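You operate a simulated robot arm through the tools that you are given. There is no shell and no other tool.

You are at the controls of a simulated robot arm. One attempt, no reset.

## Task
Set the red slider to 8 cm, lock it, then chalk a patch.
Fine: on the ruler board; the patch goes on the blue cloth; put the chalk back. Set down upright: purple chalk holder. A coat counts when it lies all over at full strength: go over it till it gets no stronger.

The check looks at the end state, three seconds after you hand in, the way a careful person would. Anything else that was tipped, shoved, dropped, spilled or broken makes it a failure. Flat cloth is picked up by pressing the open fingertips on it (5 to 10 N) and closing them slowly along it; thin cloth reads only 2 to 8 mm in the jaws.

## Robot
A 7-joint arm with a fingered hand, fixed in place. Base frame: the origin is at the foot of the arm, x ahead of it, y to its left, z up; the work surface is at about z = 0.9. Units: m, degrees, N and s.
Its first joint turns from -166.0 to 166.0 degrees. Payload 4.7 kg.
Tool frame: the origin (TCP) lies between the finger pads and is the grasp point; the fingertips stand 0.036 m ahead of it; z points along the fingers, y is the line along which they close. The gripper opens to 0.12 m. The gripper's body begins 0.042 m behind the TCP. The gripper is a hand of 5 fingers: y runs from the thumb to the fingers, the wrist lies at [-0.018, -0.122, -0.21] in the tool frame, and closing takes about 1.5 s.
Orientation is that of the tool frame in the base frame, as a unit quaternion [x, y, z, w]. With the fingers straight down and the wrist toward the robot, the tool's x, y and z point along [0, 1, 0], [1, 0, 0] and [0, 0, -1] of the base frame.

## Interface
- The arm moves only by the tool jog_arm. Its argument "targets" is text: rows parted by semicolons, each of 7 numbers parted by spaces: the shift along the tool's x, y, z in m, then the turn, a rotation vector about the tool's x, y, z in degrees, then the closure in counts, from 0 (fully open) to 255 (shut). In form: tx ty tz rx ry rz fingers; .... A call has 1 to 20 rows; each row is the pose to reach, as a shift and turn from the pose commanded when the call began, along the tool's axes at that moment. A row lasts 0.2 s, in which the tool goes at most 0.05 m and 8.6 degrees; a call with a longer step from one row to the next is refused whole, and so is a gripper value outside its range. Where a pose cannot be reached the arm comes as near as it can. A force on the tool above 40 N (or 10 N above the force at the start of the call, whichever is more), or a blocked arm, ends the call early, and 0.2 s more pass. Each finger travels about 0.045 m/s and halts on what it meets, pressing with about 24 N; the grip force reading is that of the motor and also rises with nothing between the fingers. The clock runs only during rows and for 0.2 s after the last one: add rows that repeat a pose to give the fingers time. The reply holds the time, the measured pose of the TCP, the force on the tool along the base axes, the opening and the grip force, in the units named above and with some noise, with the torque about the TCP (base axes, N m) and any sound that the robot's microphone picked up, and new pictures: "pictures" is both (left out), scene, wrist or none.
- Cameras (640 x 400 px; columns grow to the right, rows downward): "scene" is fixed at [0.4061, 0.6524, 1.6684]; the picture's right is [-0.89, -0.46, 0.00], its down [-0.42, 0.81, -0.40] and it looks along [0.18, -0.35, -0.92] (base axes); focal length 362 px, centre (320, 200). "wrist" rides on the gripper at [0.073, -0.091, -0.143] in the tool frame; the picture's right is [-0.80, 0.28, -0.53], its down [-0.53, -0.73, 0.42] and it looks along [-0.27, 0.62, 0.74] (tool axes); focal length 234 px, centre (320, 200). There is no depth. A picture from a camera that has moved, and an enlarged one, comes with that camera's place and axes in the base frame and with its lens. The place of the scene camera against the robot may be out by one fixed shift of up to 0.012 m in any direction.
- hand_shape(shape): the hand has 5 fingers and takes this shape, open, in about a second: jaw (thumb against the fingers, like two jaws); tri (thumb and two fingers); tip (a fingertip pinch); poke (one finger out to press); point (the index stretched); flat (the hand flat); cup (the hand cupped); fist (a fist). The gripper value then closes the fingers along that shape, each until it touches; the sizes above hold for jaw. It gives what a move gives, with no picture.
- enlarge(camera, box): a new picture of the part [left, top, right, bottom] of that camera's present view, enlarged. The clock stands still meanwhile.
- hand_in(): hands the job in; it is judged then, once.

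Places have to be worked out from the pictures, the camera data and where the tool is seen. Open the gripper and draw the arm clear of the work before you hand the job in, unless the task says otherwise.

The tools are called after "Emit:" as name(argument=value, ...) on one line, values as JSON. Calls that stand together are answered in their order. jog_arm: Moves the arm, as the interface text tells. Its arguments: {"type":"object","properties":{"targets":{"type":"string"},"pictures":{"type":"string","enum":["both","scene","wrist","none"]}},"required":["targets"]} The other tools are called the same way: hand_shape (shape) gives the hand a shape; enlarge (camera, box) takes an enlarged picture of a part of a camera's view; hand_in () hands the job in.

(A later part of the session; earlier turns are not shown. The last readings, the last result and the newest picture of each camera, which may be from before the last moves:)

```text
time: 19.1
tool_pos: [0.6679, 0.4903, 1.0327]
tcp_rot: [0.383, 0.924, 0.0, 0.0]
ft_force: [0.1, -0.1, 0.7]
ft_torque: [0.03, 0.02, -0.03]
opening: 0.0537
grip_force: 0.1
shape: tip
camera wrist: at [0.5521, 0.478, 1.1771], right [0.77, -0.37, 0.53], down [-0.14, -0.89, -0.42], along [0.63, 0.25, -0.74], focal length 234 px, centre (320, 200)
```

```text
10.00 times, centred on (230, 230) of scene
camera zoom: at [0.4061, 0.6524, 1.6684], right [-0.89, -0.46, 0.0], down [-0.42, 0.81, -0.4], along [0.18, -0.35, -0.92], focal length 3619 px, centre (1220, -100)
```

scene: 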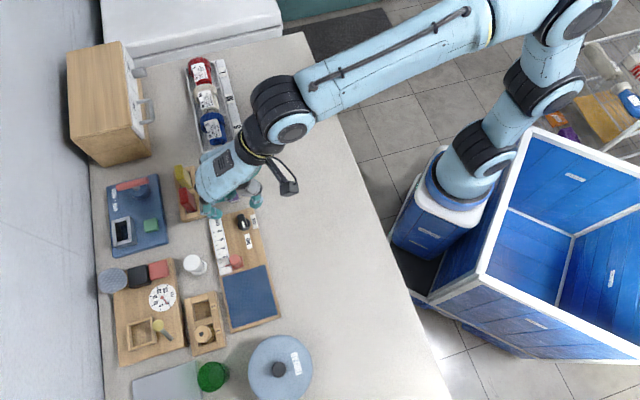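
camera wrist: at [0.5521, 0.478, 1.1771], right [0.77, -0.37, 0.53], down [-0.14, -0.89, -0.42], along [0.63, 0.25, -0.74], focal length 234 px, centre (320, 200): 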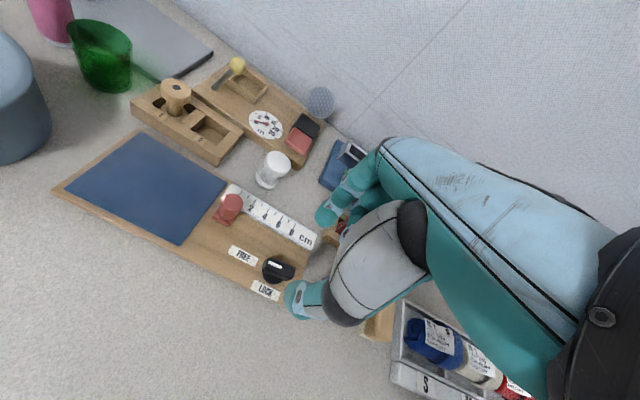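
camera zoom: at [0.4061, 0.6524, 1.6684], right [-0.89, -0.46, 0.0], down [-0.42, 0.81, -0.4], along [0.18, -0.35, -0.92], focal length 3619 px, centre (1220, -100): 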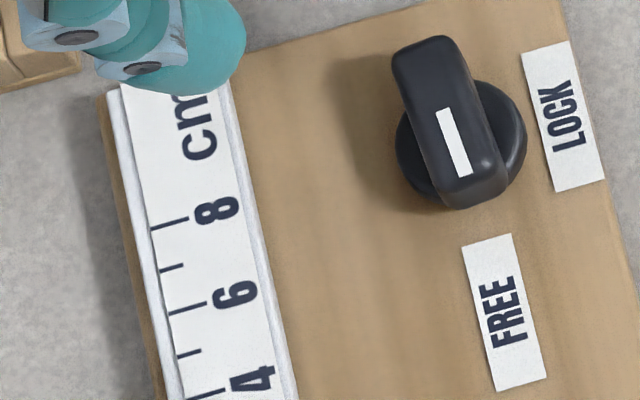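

The pointer reads 0 and the ruler's ticks are true centimetres, so the slider must travel 80 mm along the ruler. I move above the slider with the pinch open and check the centring.

Emit:
jog_arm(targets="0.03 0.012 0 0 0 0 140; 0.06 0.025 0 0 0 0 140; 0.0806 0.0354 0.01 0 0 0 140; 0.0806 0.0354 0.03 0 0 0 140; 0.0806 0.0354 0.03 0 0 0 140")

Emit:
enlarge(camera="wrist", box=[230, 170, 410, 350])

Emit:
enlarge(camera="scene", box=[190, 210, 290, 300])

```text
time: 20.3
tool_pos: [0.6354, 0.5734, 1.0038]
tcp_rot: [0.383, 0.924, -0.001, 0.0]
ft_force: [0.0, 0.5, -0.1]
ft_torque: [-0.01, -0.01, -0.02]
opening: 0.0538
grip_force: 0.0
shape: tip
camera wrist: at [0.5198, 0.5617, 1.1472], right [0.77, -0.37, 0.53], down [-0.14, -0.89, -0.42], along [0.63, 0.25, -0.74], focal length 234 px, centre (320, 200)
```

scene: 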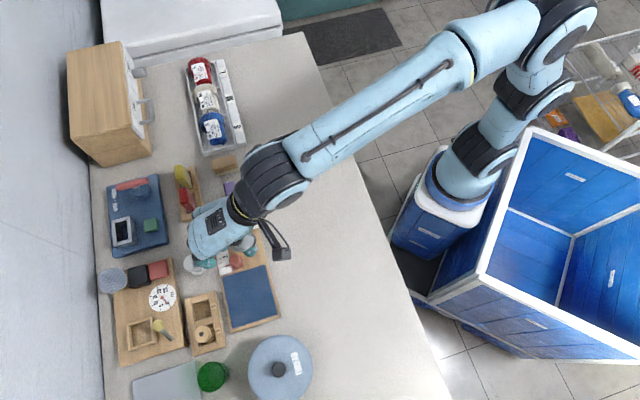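
wrist: 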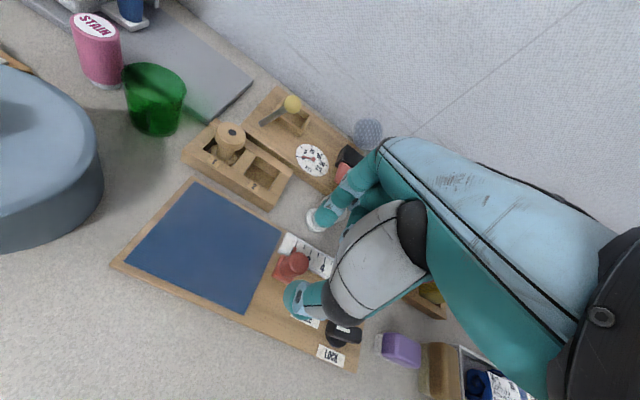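

```text
2.22 times, centred on (320, 260) of wrist
camera zoom: at [0.5198, 0.5617, 1.1472], right [0.77, -0.37, 0.53], down [-0.14, -0.89, -0.42], along [0.63, 0.25, -0.74], focal length 520 px, centre (320, 67)
```

zoom: 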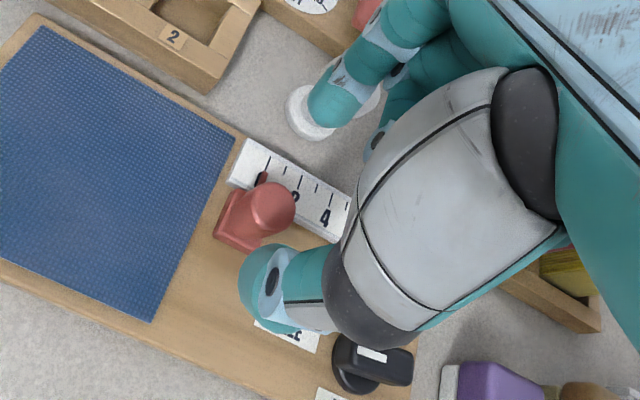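

```text
4.44 times, centred on (240, 255) of scene
camera zoom: at [0.4061, 0.6524, 1.6684], right [-0.89, -0.46, 0.0], down [-0.42, 0.81, -0.4], along [0.18, -0.35, -0.92], focal length 1608 px, centre (676, -44)
```

zoom: 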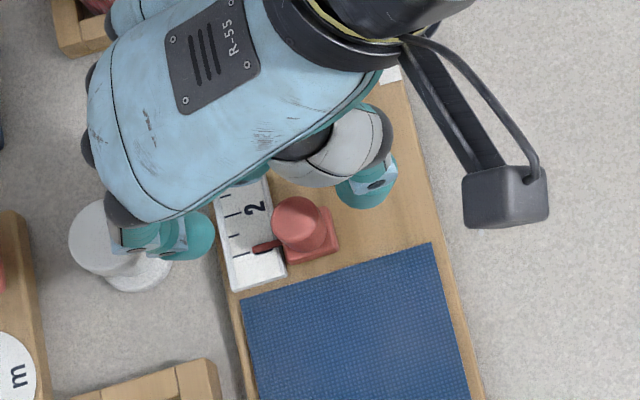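

The slider is within about 2 mm of the pinch centre, and the white pawn clears the index by more than 15 mm. I descend to fingertip height 0.933 and close on the slider knob.

Emit:
jog_arm(targets="-0.002 -0.002 0.015 0 0 0 140; -0.002 -0.002 0.028 0 0 0 140; -0.002 -0.002 0.035 0 0 0 150; -0.002 -0.002 0.035 0 0 0 170; -0.002 -0.002 0.035 0 0 0 190; -0.002 -0.002 0.035 0 0 0 205; -0.002 -0.002 0.035 0 0 0 215; -0.002 -0.002 0.035 0 0 0 215")

Emit:
enlarge(camera="wrist", box=[230, 170, 410, 350])

Emit:
enlarge(camera="scene", box=[190, 210, 290, 300])

```text
time: 22.1
tool_pos: [0.6355, 0.571, 0.9683]
tcp_rot: [0.383, 0.924, 0.0, 0.0]
ft_force: [-0.1, -0.3, 0.4]
ft_torque: [0.0, -0.01, 0.0]
opening: 0.0194
grip_force: 0.0
shape: tip
camera wrist: at [0.5197, 0.5584, 1.1122], right [0.77, -0.37, 0.53], down [-0.14, -0.89, -0.42], along [0.63, 0.25, -0.74], focal length 234 px, centre (320, 200)
```

scene: 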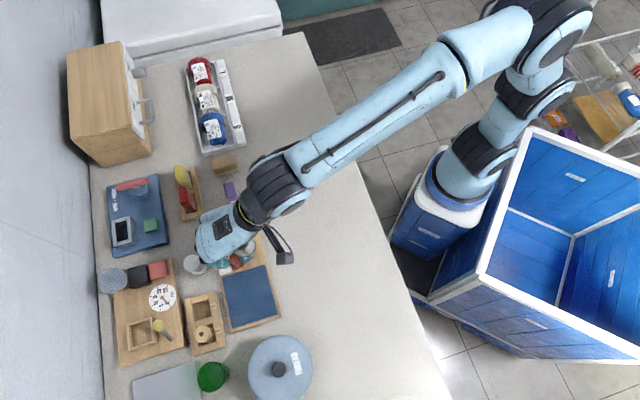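
wrist: 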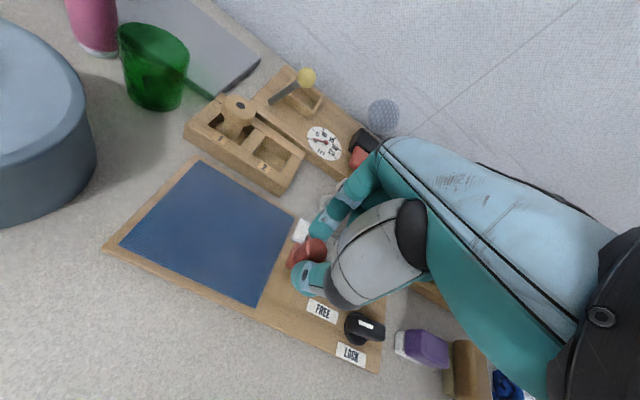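

```text
2.22 times, centred on (320, 260) of wrist
camera zoom: at [0.5197, 0.5584, 1.1122], right [0.77, -0.37, 0.53], down [-0.14, -0.89, -0.42], along [0.63, 0.25, -0.74], focal length 520 px, centre (320, 67)
```

zoom: 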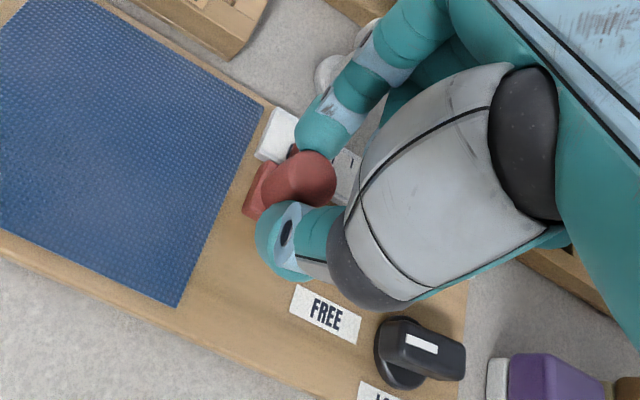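

```text
4.44 times, centred on (240, 255) of scene
camera zoom: at [0.4061, 0.6524, 1.6684], right [-0.89, -0.46, 0.0], down [-0.42, 0.81, -0.4], along [0.18, -0.35, -0.92], focal length 1608 px, centre (676, -44)
```

zoom: 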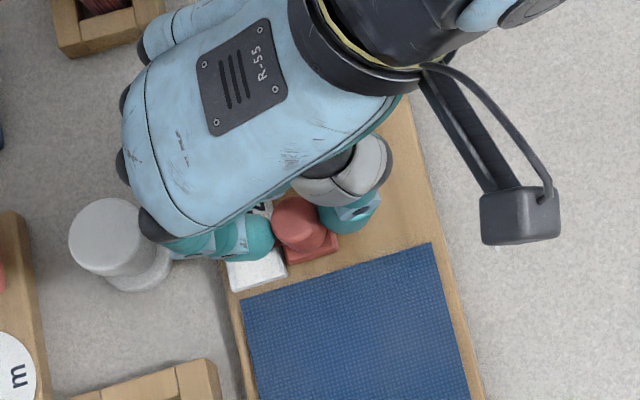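

The slider is between thumb and index at 19 mm opening. I close to grip it.

Emit:
jog_arm(targets="0 0 0 0 0 0 222; 0 0 0 0 0 0 230; 0 0 0 0 0 0 238; 0 0 0 0 0 0 238; 0 0 0 0 0 0 238", pictures="wrist")

Emit:
enlarge(camera="wrist", box=[270, 200, 360, 290])

```text
time: 23.3
tool_pos: [0.6361, 0.5704, 0.9699]
tcp_rot: [0.383, 0.924, 0.0, -0.001]
ft_force: [0.0, -0.6, -1.4]
ft_torque: [0.01, 0.0, -0.02]
opening: 0.0161
grip_force: 24.0
shape: tip
camera wrist: at [0.5198, 0.5584, 1.1121], right [0.77, -0.37, 0.53], down [-0.14, -0.89, -0.42], along [0.63, 0.25, -0.74], focal length 234 px, centre (320, 200)
```

wrist: 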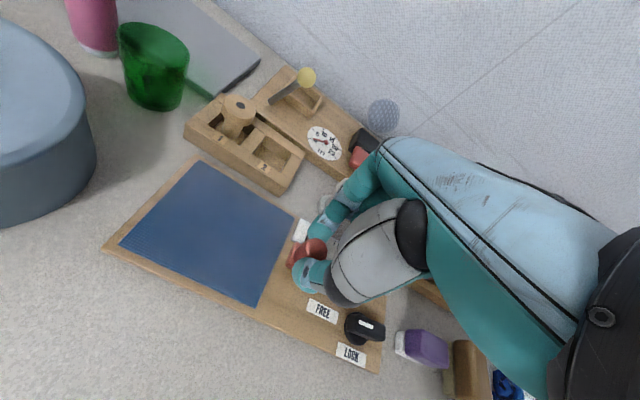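

```text
4.44 times, centred on (315, 245) of wrist
camera zoom: at [0.5198, 0.5584, 1.1121], right [0.77, -0.37, 0.53], down [-0.14, -0.89, -0.42], along [0.63, 0.25, -0.74], focal length 1041 px, centre (342, 0)
```

zoom: 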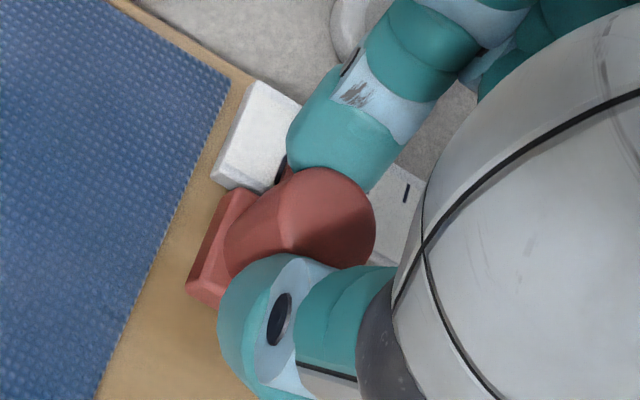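

Gripped at 16 mm with 24 N. I slide 20 mm along the ruler first to check it moves freely.

Emit:
jog_arm(targets="-0.004 0 0 0 0 0 238; -0.009 0 0 0 0 0 238; -0.015 0 0 0 0 0 238; -0.02 0 0 0 0 0 238; -0.02 0 0 0 0 0 238")

Emit:
enlarge(camera="wrist", box=[270, 200, 360, 290])

Emit:
enlarge(camera="scene", box=[200, 220, 270, 280])

```text
time: 24.5
tool_pos: [0.6501, 0.5566, 0.967]
tcp_rot: [0.383, 0.924, 0.0, 0.0]
ft_force: [1.6, 1.7, 0.7]
ft_torque: [0.02, -0.05, 0.0]
opening: 0.016
grip_force: 23.7
shape: tip
camera wrist: at [0.5333, 0.5443, 1.1119], right [0.77, -0.37, 0.53], down [-0.14, -0.89, -0.42], along [0.63, 0.25, -0.74], focal length 234 px, centre (320, 200)
```

scene: 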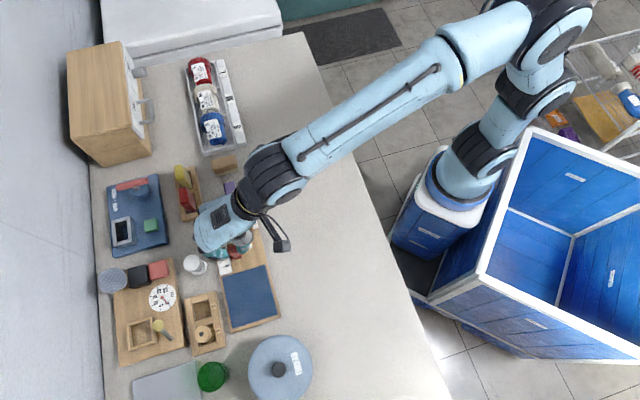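
wrist: 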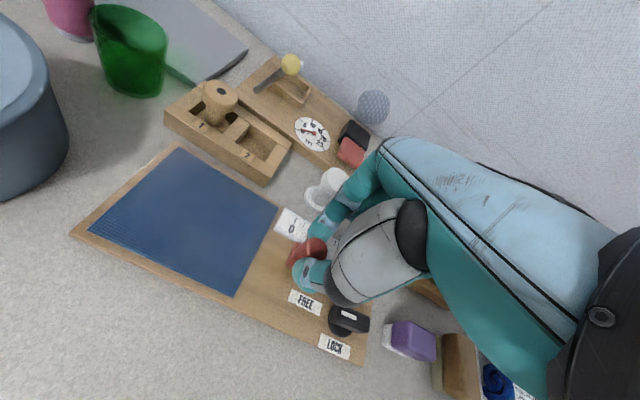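

```text
4.44 times, centred on (315, 245) of wrist
camera zoom: at [0.5333, 0.5443, 1.1119], right [0.77, -0.37, 0.53], down [-0.14, -0.89, -0.42], along [0.63, 0.25, -0.74], focal length 1041 px, centre (342, 0)
```

zoom: 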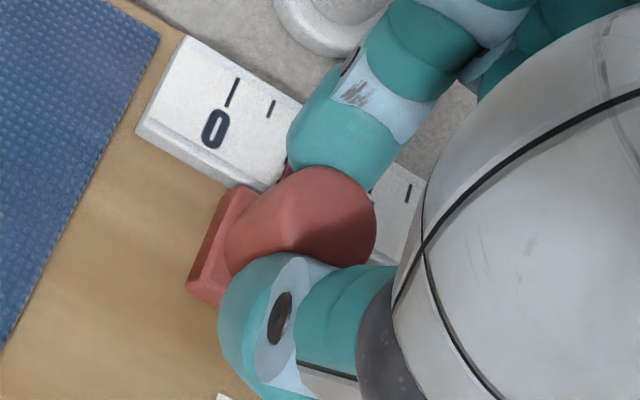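

```text
6.67 times, centred on (235, 250) of scene
camera zoom: at [0.4061, 0.6524, 1.6684], right [-0.89, -0.46, 0.0], down [-0.42, 0.81, -0.4], along [0.18, -0.35, -0.92], focal length 2413 px, centre (887, -133)
```

zoom: 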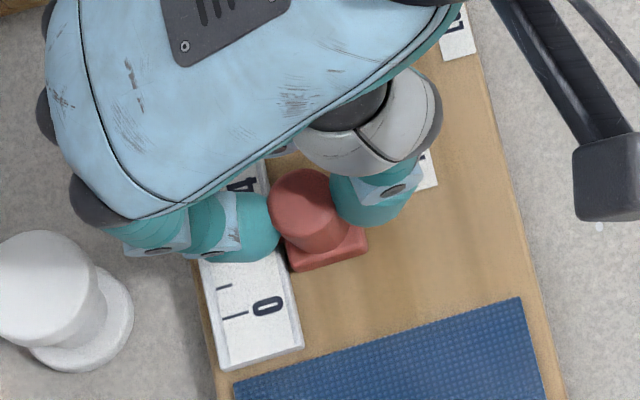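

It slides freely, and the pointer has moved with the hand. I go the remaining 60 mm.

Emit:
jog_arm(targets="-0.008 0 0 0 0 0 238; -0.016 0 0 0 0 0 238; -0.024 0 0 0 0 0 238; -0.032 0 0 0 0 0 238; -0.04 0 0 0 0 0 238; -0.048 0 0 0 0 0 238; -0.055 0 0 0 0 0 238; -0.06 0 0 0 0 0 238; -0.06 0 0 0 0 0 238; -0.06 0 0 0 0 0 238")

Emit:
enlarge(camera="wrist", box=[250, 180, 360, 290])

Emit:
enlarge(camera="scene", box=[200, 200, 270, 260])

```text
time: 26.7
tool_pos: [0.6922, 0.5145, 0.9691]
tcp_rot: [0.383, 0.924, 0.0, 0.001]
ft_force: [0.4, 1.0, 2.1]
ft_torque: [0.06, 0.01, 0.0]
opening: 0.016
grip_force: 24.2
shape: tip
camera wrist: at [0.5762, 0.5016, 1.1118], right [0.77, -0.37, 0.53], down [-0.14, -0.89, -0.42], along [0.63, 0.25, -0.74], focal length 234 px, centre (320, 200)
```

scene: 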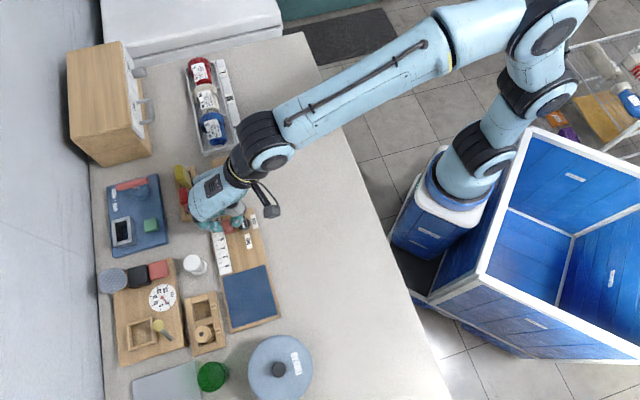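
wrist: 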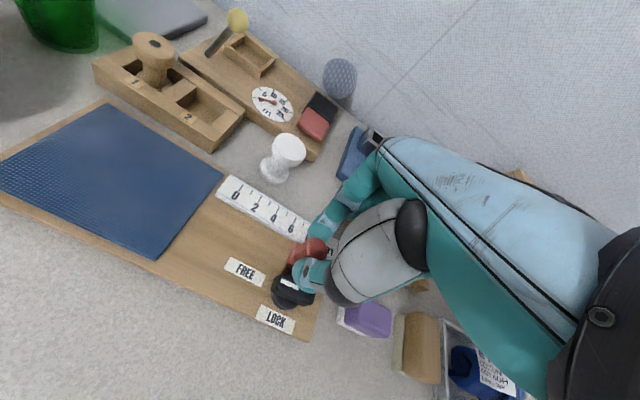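

```text
3.64 times, centred on (305, 235) of wrist
camera zoom: at [0.5762, 0.5016, 1.1118], right [0.77, -0.37, 0.53], down [-0.14, -0.89, -0.42], along [0.63, 0.25, -0.74], focal length 852 px, centre (374, 73)
```

zoom: 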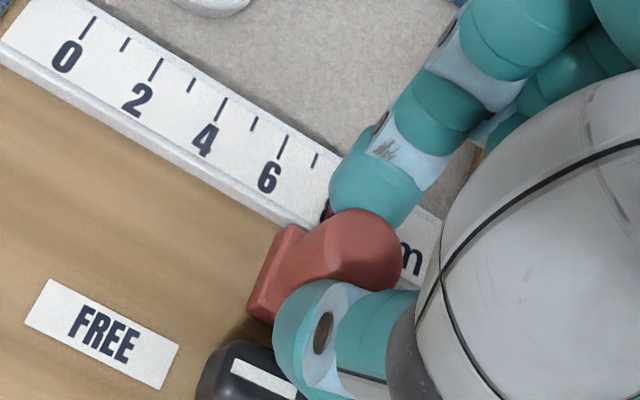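

```text
6.67 times, centred on (235, 230) of scene
camera zoom: at [0.4061, 0.6524, 1.6684], right [-0.89, -0.46, 0.0], down [-0.42, 0.81, -0.4], along [0.18, -0.35, -0.92], focal length 2413 px, centre (887, 0)
```

zoom: 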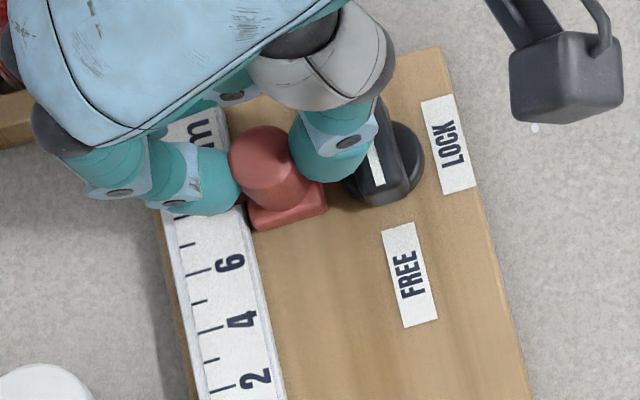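

The slider has moved 80 mm by the arm's reading. I open only a little, to stay off the lock knob, lift straight up and read the pointer.

Emit:
jog_arm(targets="0 0 0 0 0 0 226; 0 0 0 0 0 0 216; 0 0 0 0 0 0 212; 0 0 0 0 0 0 212; 0 0 -0.01 0 0 0 212; 0 0 -0.025 0 0 0 205; 0 0 -0.05 0 0 0 190; 0 0 -0.08 0 0 0 140; 0 0 -0.1 0 0 0 140; 0 0 -0.1 0 0 0 140")

Emit:
enlarge(camera="wrist", box=[200, 180, 310, 290])

Emit:
enlarge(camera="scene", box=[205, 205, 265, 255])

```text
time: 28.9
tool_pos: [0.6932, 0.5145, 1.0674]
tcp_rot: [0.383, 0.924, 0.0, 0.0]
ft_force: [0.5, 0.6, 0.6]
ft_torque: [0.01, 0.01, 0.02]
opening: 0.0536
grip_force: 0.2
shape: tip
camera wrist: at [0.5758, 0.5026, 1.2116], right [0.77, -0.37, 0.53], down [-0.14, -0.89, -0.42], along [0.63, 0.25, -0.74], focal length 234 px, centre (320, 200)
```

scene: 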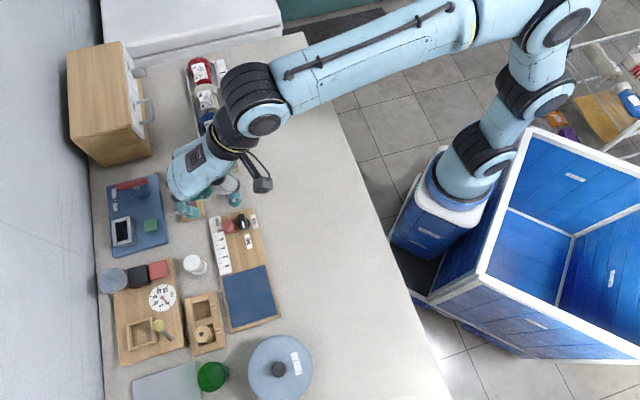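
wrist: 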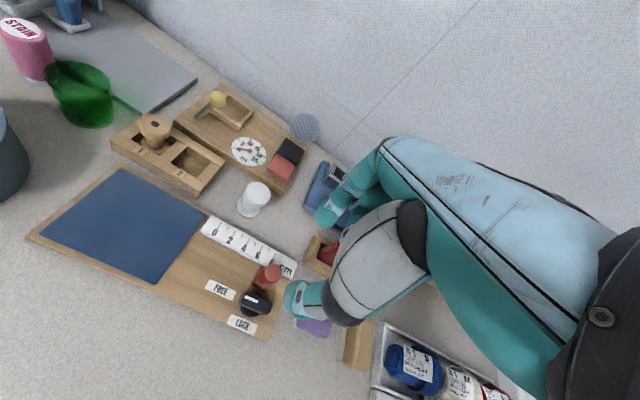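

```text
3.64 times, centred on (255, 235) of wrist
camera zoom: at [0.5758, 0.5026, 1.2116], right [0.77, -0.37, 0.53], down [-0.14, -0.89, -0.42], along [0.63, 0.25, -0.74], focal length 852 px, centre (556, 73)
```

zoom: 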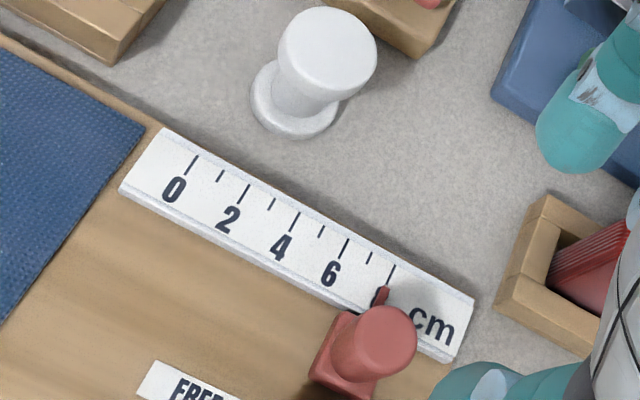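

```text
8.00 times, centred on (235, 230) of scene
camera zoom: at [0.4061, 0.6524, 1.6684], right [-0.89, -0.46, 0.0], down [-0.42, 0.81, -0.4], along [0.18, -0.35, -0.92], focal length 2895 px, centre (1000, -40)
```

zoom: 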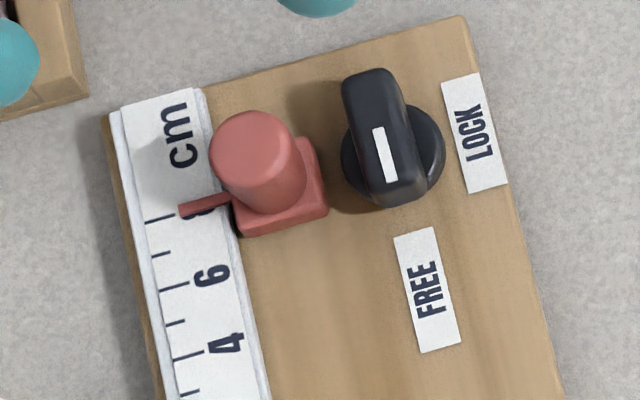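

The pointer lies near the 8 tick. I zoom in on it as far as I can.

Emit:
enlarge(camera="scene", box=[215, 220, 240, 240])

Emit:
enlarge(camera="wrist", box=[245, 235, 295, 275])

```text
16.00 times, centred on (228, 230) of scene
camera zoom: at [0.4061, 0.6524, 1.6684], right [-0.89, -0.46, 0.0], down [-0.42, 0.81, -0.4], along [0.18, -0.35, -0.92], focal length 5790 px, centre (1800, -280)
```

zoom: 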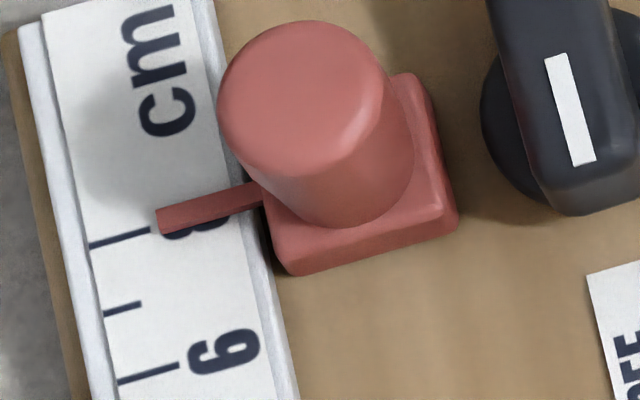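

```text
10.00 times, centred on (270, 255) of wrist
camera zoom: at [0.5758, 0.5026, 1.2116], right [0.77, -0.37, 0.53], down [-0.14, -0.89, -0.42], along [0.63, 0.25, -0.74], focal length 2342 px, centre (820, -350)
```

zoom: 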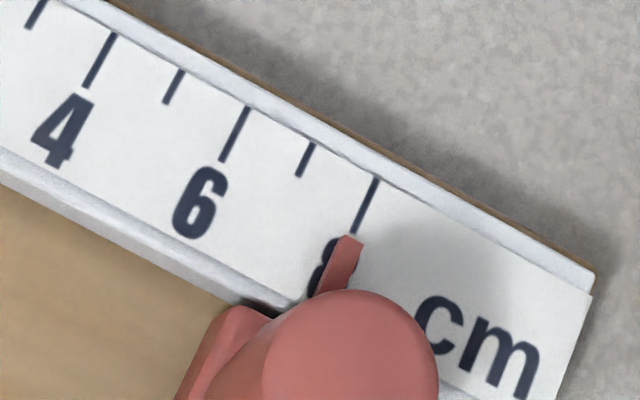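

The pointer sits on the 8 tick in both views. The slider now stands beside the lock knob, so I'll turn the knob back by pushing its end with one finger; I try the poke shape and look at it.

Emit:
hand_shape(shape="poke")

Emit:
jog_arm(targets="0 0 0 0 0 0 0; 0 0 0 0 0 0 0; 0 0 0 0 0 0 0")

Emit:
enlarge(camera="wrist", box=[200, 120, 440, 390])

Emit:
enlarge(camera="scene", box=[160, 160, 280, 250])

```text
time: 29.8
tool_pos: [0.6915, 0.5149, 1.0672]
tcp_rot: [0.383, 0.924, -0.001, 0.0]
ft_force: [0.3, 0.3, 0.7]
ft_torque: [0.02, 0.05, 0.04]
opening: 0.0
grip_force: 0.1
shape: poke
```

```text
time: 30.6
tool_pos: [0.6925, 0.5161, 1.0678]
tcp_rot: [0.383, 0.924, 0.001, -0.001]
ft_force: [-0.1, 0.4, -0.7]
ft_torque: [-0.02, -0.01, -0.02]
opening: 0.0001
grip_force: 0.0
shape: poke
camera wrist: at [0.5758, 0.5025, 1.2115], right [0.77, -0.37, 0.53], down [-0.14, -0.89, -0.42], along [0.63, 0.25, -0.74], focal length 234 px, centre (320, 200)
```

scene: 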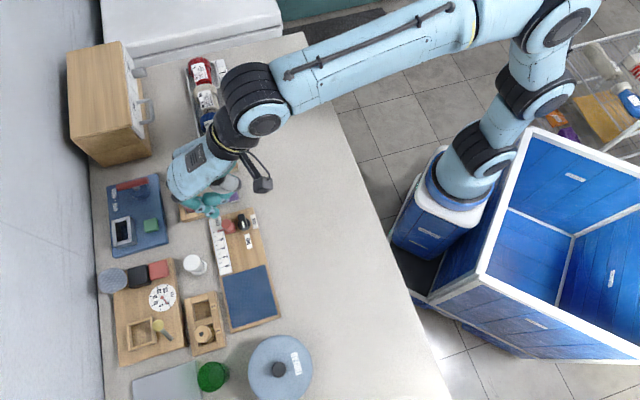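
wrist: 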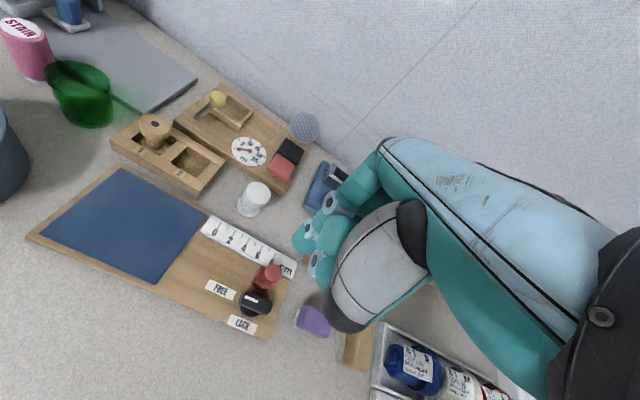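

```text
1.48 times, centred on (320, 255) of wrist
camera zoom: at [0.5758, 0.5025, 1.2115], right [0.77, -0.37, 0.53], down [-0.14, -0.89, -0.42], along [0.63, 0.25, -0.74], focal length 347 px, centre (320, 118)
```

zoom: 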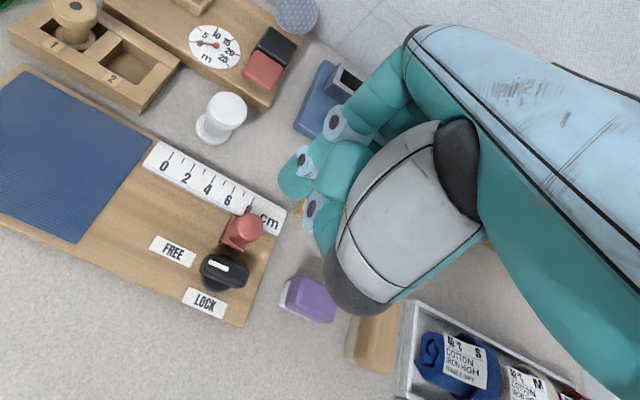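

```text
4.44 times, centred on (220, 205) of scene
camera zoom: at [0.4061, 0.6524, 1.6684], right [-0.89, -0.46, 0.0], down [-0.42, 0.81, -0.4], along [0.18, -0.35, -0.92], focal length 1608 px, centre (764, 178)
```

zoom: 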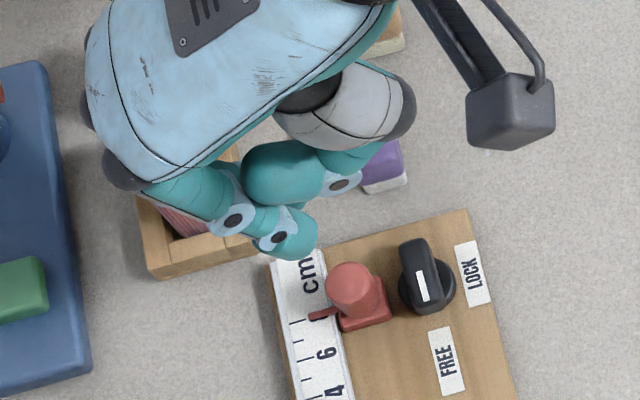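

The poke shape leaves thumb and knuckles close to the tip. I check the "point" shape, which may give more clearance.

Emit:
hand_shape(shape="point")

Emit:
jog_arm(targets="0 0 0 0 0 0 0; 0 0 0 0 0 0 0; 0 0 0 0 0 0 0")

Emit:
enlarge(camera="wrist", box=[200, 120, 440, 390])

Emit:
enlarge(camera="scene", box=[160, 160, 280, 250])

```text
time: 31.5
tool_pos: [0.6912, 0.5153, 1.0671]
tcp_rot: [0.382, 0.924, 0.0, 0.0]
ft_force: [0.4, 0.4, -0.3]
ft_torque: [0.02, 0.03, 0.01]
opening: 0.0
grip_force: 0.1
shape: point
```

```text
time: 32.3
tool_pos: [0.6931, 0.5141, 1.0678]
tcp_rot: [0.383, 0.924, -0.001, 0.0]
ft_force: [-0.1, 0.5, 0.2]
ft_torque: [-0.01, -0.02, 0.0]
opening: 0.0
grip_force: 0.0
shape: point
camera wrist: at [0.5758, 0.5025, 1.2115], right [0.77, -0.37, 0.53], down [-0.14, -0.89, -0.42], along [0.63, 0.25, -0.74], focal length 234 px, centre (320, 200)
```

scene: 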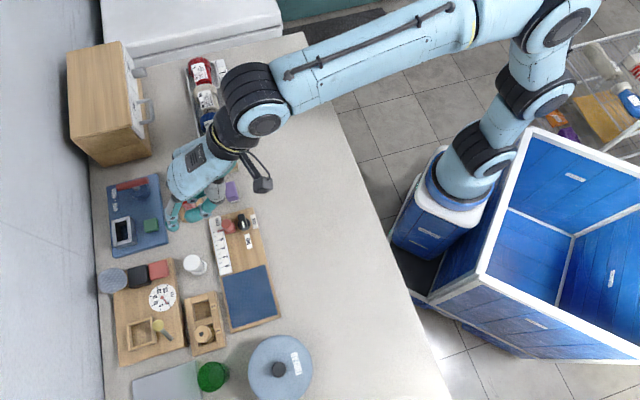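
wrist: 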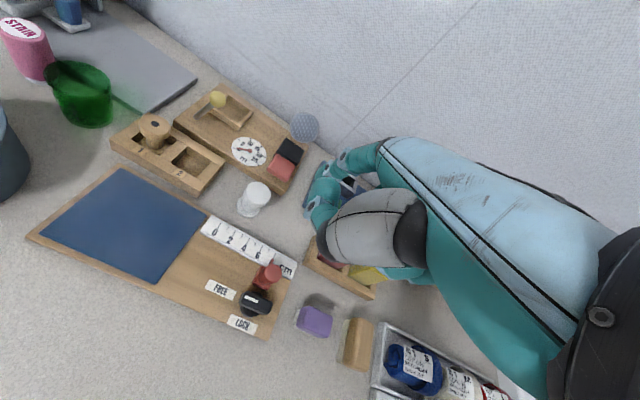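

```text
1.48 times, centred on (320, 255) of wrist
camera zoom: at [0.5758, 0.5025, 1.2115], right [0.77, -0.37, 0.53], down [-0.14, -0.89, -0.42], along [0.63, 0.25, -0.74], focal length 347 px, centre (320, 118)
```

zoom: 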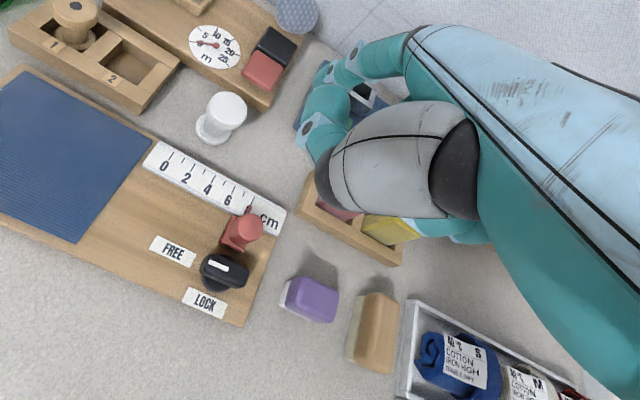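

```text
4.44 times, centred on (220, 205) of scene
camera zoom: at [0.4061, 0.6524, 1.6684], right [-0.89, -0.46, 0.0], down [-0.42, 0.81, -0.4], along [0.18, -0.35, -0.92], focal length 1608 px, centre (764, 178)
```

zoom: 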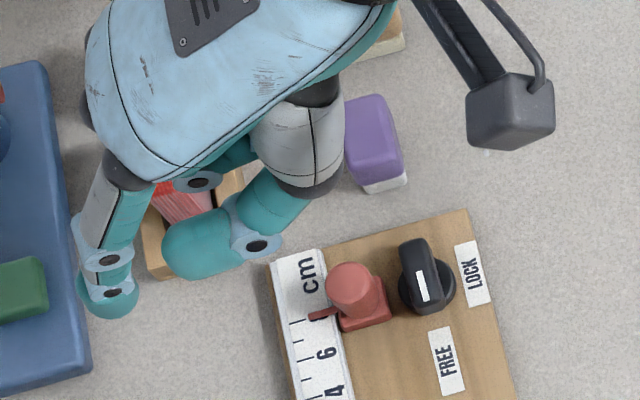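

"Point" sticks the index far out, so the open pinch with only the index as pusher is better. With the hand turned so its curled fingers point away from the slider (closing line along +u), the index can push the bar's +u end round from the near side. I set the tip shape and turn there while high.

Emit:
hand_shape(shape="tip")

Emit:
jog_arm(targets="0.0018 -0.005 0 0 0 8.2 60; 0.0037 -0.0099 0 0 0 16.4 120; 0.0055 -0.0149 0 0 0 24.6 165; 0.0073 -0.0198 0 0 0 32.8 165; 0.0091 -0.0248 0 0 0 41 165; 0.011 -0.0297 0 0 0 49.1 165; 0.0128 -0.0347 0 0 0 57.3 165; 0.0146 -0.0396 0 0 0 65.5 165; 0.0164 -0.0446 0 0 0 73.7 165; 0.0183 -0.0495 0 0 0 81.9 165; 0.0201 -0.0545 0 0 0 90 165; 0.0201 -0.0545 0 0 0 90 165")

Emit:
enlarge(camera="wrist", box=[200, 150, 400, 350])

Emit:
enlarge(camera="scene", box=[190, 180, 290, 260])

```text
time: 33.2
tool_pos: [0.6917, 0.5145, 1.0679]
tcp_rot: [0.382, 0.924, 0.0, 0.0]
ft_force: [-0.3, -0.3, -0.1]
ft_torque: [0.0, 0.0, 0.01]
opening: 0.1198
grip_force: 0.0
shape: tip
```

```text
time: 35.8
tool_pos: [0.6383, 0.4894, 1.0679]
tcp_rot: [0.924, 0.382, 0.0, 0.001]
ft_force: [0.1, 0.2, -0.3]
ft_torque: [0.01, -0.02, 0.01]
opening: 0.0433
grip_force: 0.0
shape: tip
camera wrist: at [0.6262, 0.6066, 1.2117], right [-0.37, -0.77, 0.53], down [-0.89, 0.14, -0.42], along [0.25, -0.63, -0.74], focal length 234 px, centre (320, 200)
```

scene: 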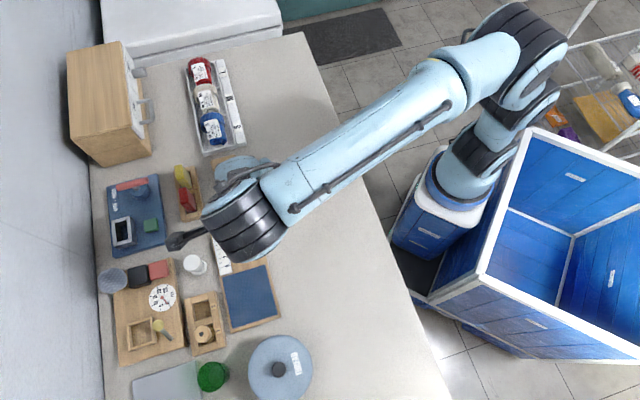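
wrist: 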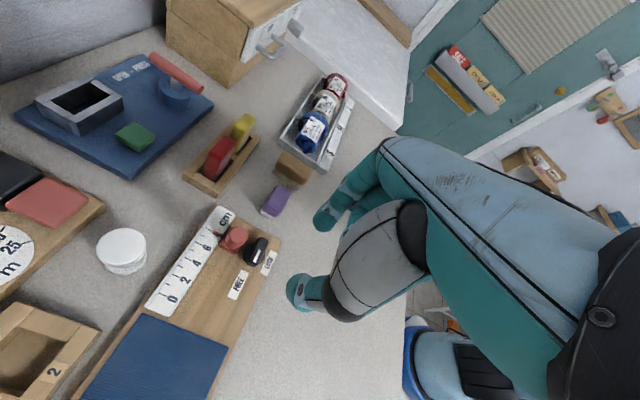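

```text
2.00 times, centred on (300, 250) of wrist
camera zoom: at [0.6262, 0.6066, 1.2117], right [-0.37, -0.77, 0.53], down [-0.89, 0.14, -0.42], along [0.25, -0.63, -0.74], focal length 468 px, centre (360, 100)
```

zoom: 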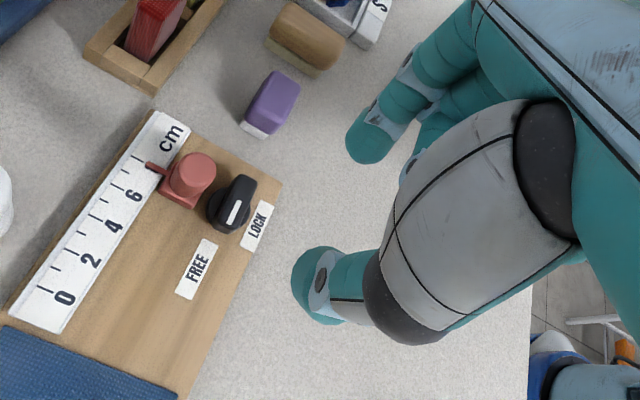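

```text
5.00 times, centred on (240, 220) of scene
camera zoom: at [0.4061, 0.6524, 1.6684], right [-0.89, -0.46, 0.0], down [-0.42, 0.81, -0.4], along [0.18, -0.35, -0.92], focal length 1810 px, centre (720, 100)
```

zoom: 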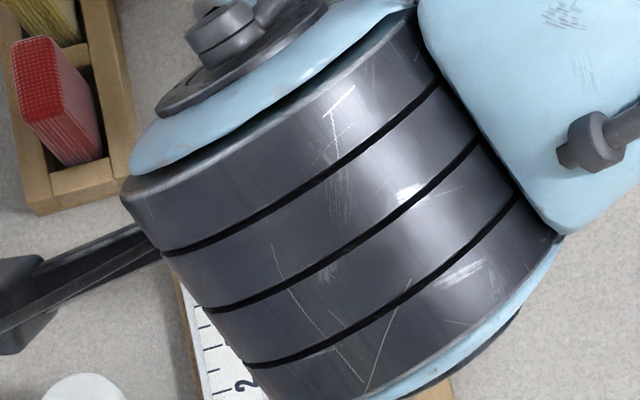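

The arm reaches this turn and the wrist view shows knob, slider and fingers clearly. The index is about 11 mm along +u and 21 mm to the near side of the knob axis. I descend most of the way, then check.

Emit:
jog_arm(targets="0 -0.003 0.025 0 0 0 165; 0 -0.003 0.05 0 0 0 165; 0 -0.003 0.07 0 0 0 165; 0 -0.003 0.085 0 0 0 165; 0 -0.003 0.093 0 0 0 165; 0 -0.003 0.093 0 0 0 165", pictures="wrist")

Emit:
enlarge(camera="wrist", box=[250, 150, 370, 300])

```text
time: 37.2
tool_pos: [0.6377, 0.4902, 0.975]
tcp_rot: [0.924, 0.382, 0.0, 0.0]
ft_force: [0.3, -0.1, 0.2]
ft_torque: [-0.02, 0.0, 0.0]
opening: 0.0433
grip_force: 0.1
shape: tip
camera wrist: at [0.6241, 0.6083, 1.1186], right [-0.37, -0.77, 0.53], down [-0.89, 0.14, -0.42], along [0.25, -0.63, -0.74], focal length 234 px, centre (320, 200)
```

wrist: 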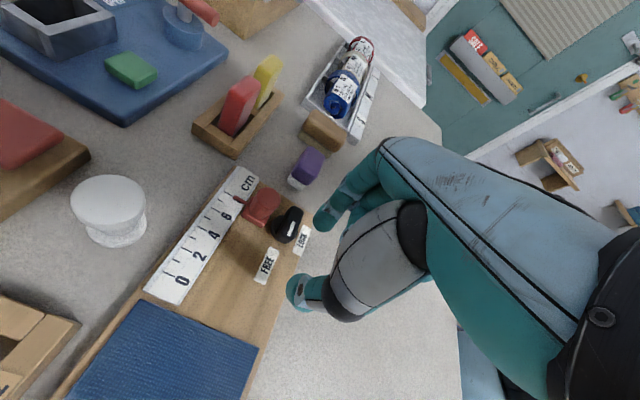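

```text
2.67 times, centred on (310, 225) of wrist
camera zoom: at [0.6241, 0.6083, 1.1186], right [-0.37, -0.77, 0.53], down [-0.89, 0.14, -0.42], along [0.25, -0.63, -0.74], focal length 624 px, centre (347, 133)
```

zoom: 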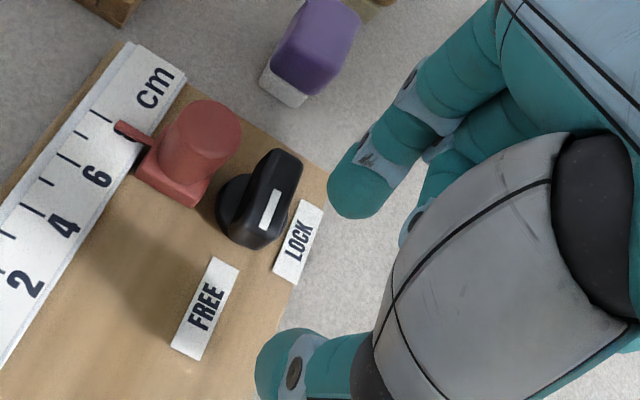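

The knob axis lies at tool (0.023, 0.022) and the index at (0.001, 0.034). I shift 3.5 mm along -y and go down to TCP z 0.955.

Emit:
jog_arm(targets="0 -0.0035 0.006 0 0 0 165; 0 -0.0035 0.012 0 0 0 165; 0 -0.0035 0.017 0 0 0 165; 0 -0.0035 0.02 0 0 0 165; 0 -0.0035 0.02 0 0 0 165", pictures="wrist")

Emit:
enlarge(camera="wrist", box=[250, 150, 370, 300])

```text
time: 38.4
tool_pos: [0.6357, 0.4947, 0.956]
tcp_rot: [0.924, 0.382, 0.0, -0.001]
ft_force: [0.0, -0.9, -0.1]
ft_torque: [0.0, 0.0, -0.01]
opening: 0.0435
grip_force: 0.1
shape: tip
camera wrist: at [0.6214, 0.6113, 1.0987], right [-0.37, -0.77, 0.53], down [-0.89, 0.14, -0.42], along [0.25, -0.63, -0.74], focal length 234 px, centre (320, 200)
```

wrist: 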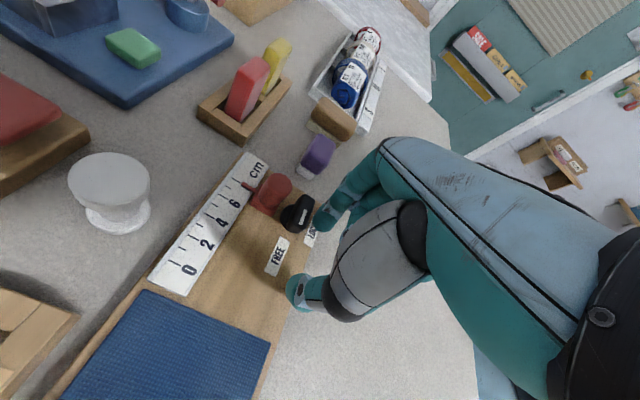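

```text
2.67 times, centred on (310, 225) of wrist
camera zoom: at [0.6214, 0.6113, 1.0987], right [-0.37, -0.77, 0.53], down [-0.89, 0.14, -0.42], along [0.25, -0.63, -0.74], focal length 624 px, centre (347, 133)
```

zoom: 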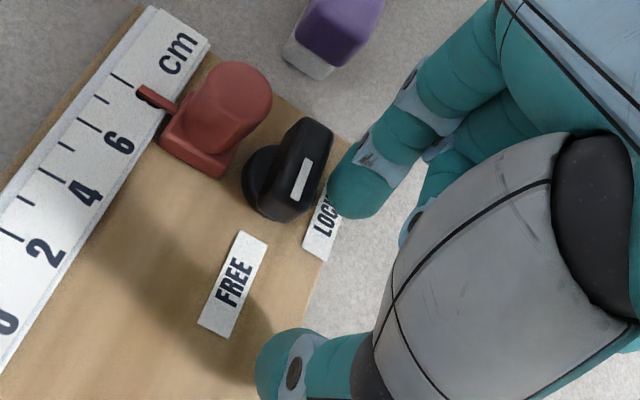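

The index stands 7 mm along +u and 21 mm to the near side of the axis. I push along the arc for the first 45° and check.

Emit:
jog_arm(targets="0.004 0.0005 0 0 0 0 165; 0.007 0.001 0 0 0 0 165; 0.009 0.0025 0 0 0 0 165; 0.011 0.0041 0 0 0 0 165; 0.0126 0.0053 0 0 0 0 165; 0.0142 0.0064 0 0 0 0 165; 0.0161 0.0072 0 0 0 0 165; 0.018 0.0079 0 0 0 0 165; 0.018 0.0079 0 0 0 0 165", pictures="wrist")

Emit:
enlarge(camera="wrist", box=[250, 150, 370, 300])

```text
time: 40.4
tool_pos: [0.6533, 0.502, 0.9556]
tcp_rot: [0.924, 0.382, -0.001, 0.0]
ft_force: [0.0, -4.1, 0.1]
ft_torque: [-0.12, 0.0, -0.05]
opening: 0.0442
grip_force: 0.2
shape: tip
camera wrist: at [0.6398, 0.618, 1.099], right [-0.37, -0.77, 0.53], down [-0.89, 0.14, -0.42], along [0.25, -0.63, -0.74], focal length 234 px, centre (320, 200)
```

wrist: 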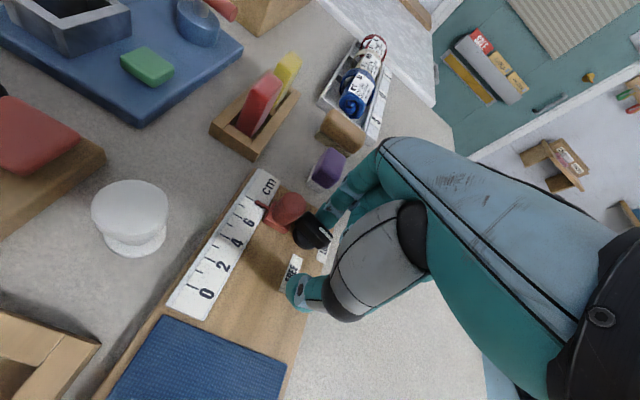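

```text
2.67 times, centred on (310, 225) of wrist
camera zoom: at [0.6398, 0.618, 1.099], right [-0.37, -0.77, 0.53], down [-0.89, 0.14, -0.42], along [0.25, -0.63, -0.74], focal length 624 px, centre (347, 133)
```

zoom: 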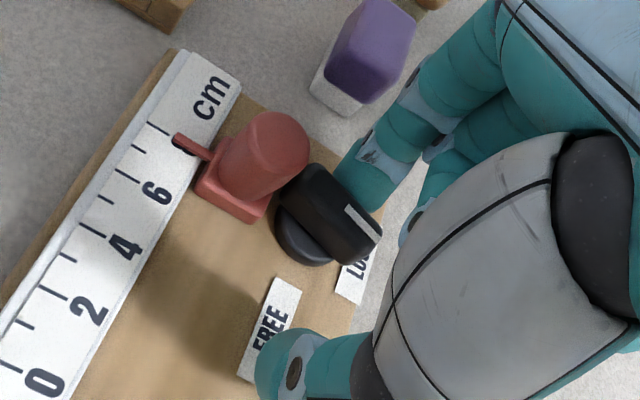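

The bar has turned about 65°; the slider has not moved. I finish the arc, pushing the bar end round toward LOCK.

Emit:
jog_arm(targets="0.002 0 0 0 0 0 165; 0.004 -0.0005 0 0 0 0 165; 0.006 -0.0012 0 0 0 0 165; 0.0075 -0.0022 0 0 0 0 165; 0.0085 -0.0033 0 0 0 0 165; 0.0085 -0.0033 0 0 0 0 165", pictures="wrist")

Emit:
enlarge(camera="wrist", box=[250, 150, 370, 300])

```text
time: 41.8
tool_pos: [0.6578, 0.5093, 0.9559]
tcp_rot: [0.924, 0.383, 0.0, 0.0]
ft_force: [1.0, -6.1, 0.5]
ft_torque: [-0.16, -0.06, -0.11]
opening: 0.048
grip_force: 0.1
shape: tip
camera wrist: at [0.6438, 0.6265, 1.0988], right [-0.37, -0.77, 0.53], down [-0.89, 0.14, -0.42], along [0.25, -0.63, -0.74], focal length 234 px, centre (320, 200)
```

wrist: 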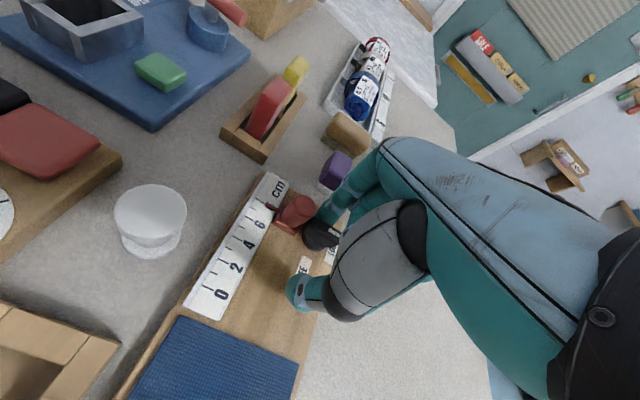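

```text
2.67 times, centred on (310, 225) of wrist
camera zoom: at [0.6438, 0.6265, 1.0988], right [-0.37, -0.77, 0.53], down [-0.89, 0.14, -0.42], along [0.25, -0.63, -0.74], focal length 624 px, centre (347, 133)
```

zoom: 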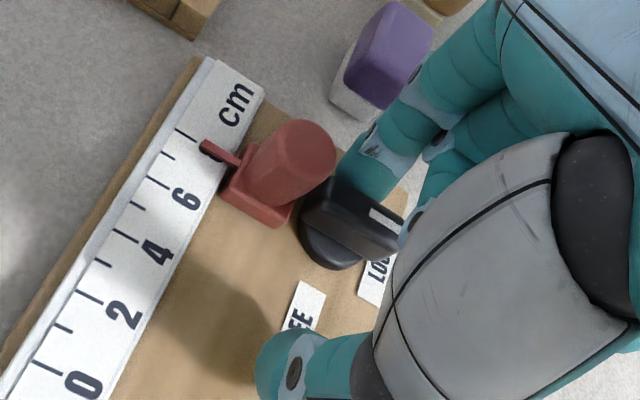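

The bar now looks parallel to the ruler's ticks, i.e. about at LOCK. I press 4 mm further in -y to be sure it reaches the end.

Emit:
jog_arm(targets="0 -0.0015 0 0 0 0 165; 0 -0.003 0 0 0 0 165; 0 -0.0045 0 0 0 0 165; 0 -0.0045 0 0 0 0 165", pictures="wrist")

Emit:
enlarge(camera="wrist", box=[250, 150, 370, 300])

```text
time: 42.8
tool_pos: [0.6548, 0.5122, 0.9541]
tcp_rot: [0.924, 0.383, 0.001, 0.001]
ft_force: [4.3, -7.6, 0.9]
ft_torque: [-0.22, -0.22, -0.04]
opening: 0.0543
grip_force: 0.1
shape: tip
camera wrist: at [0.6405, 0.6292, 1.099], right [-0.37, -0.77, 0.53], down [-0.89, 0.14, -0.42], along [0.25, -0.63, -0.74], focal length 234 px, centre (320, 200)
```

wrist: 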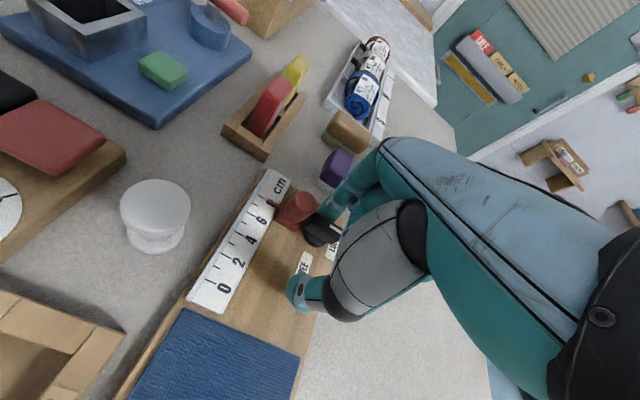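

```text
2.67 times, centred on (310, 225) of wrist
camera zoom: at [0.6405, 0.6292, 1.099], right [-0.37, -0.77, 0.53], down [-0.89, 0.14, -0.42], along [0.25, -0.63, -0.74], focal length 624 px, centre (347, 133)
```

zoom: 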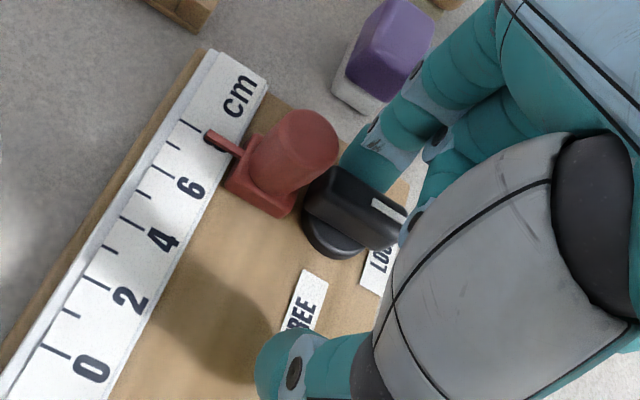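

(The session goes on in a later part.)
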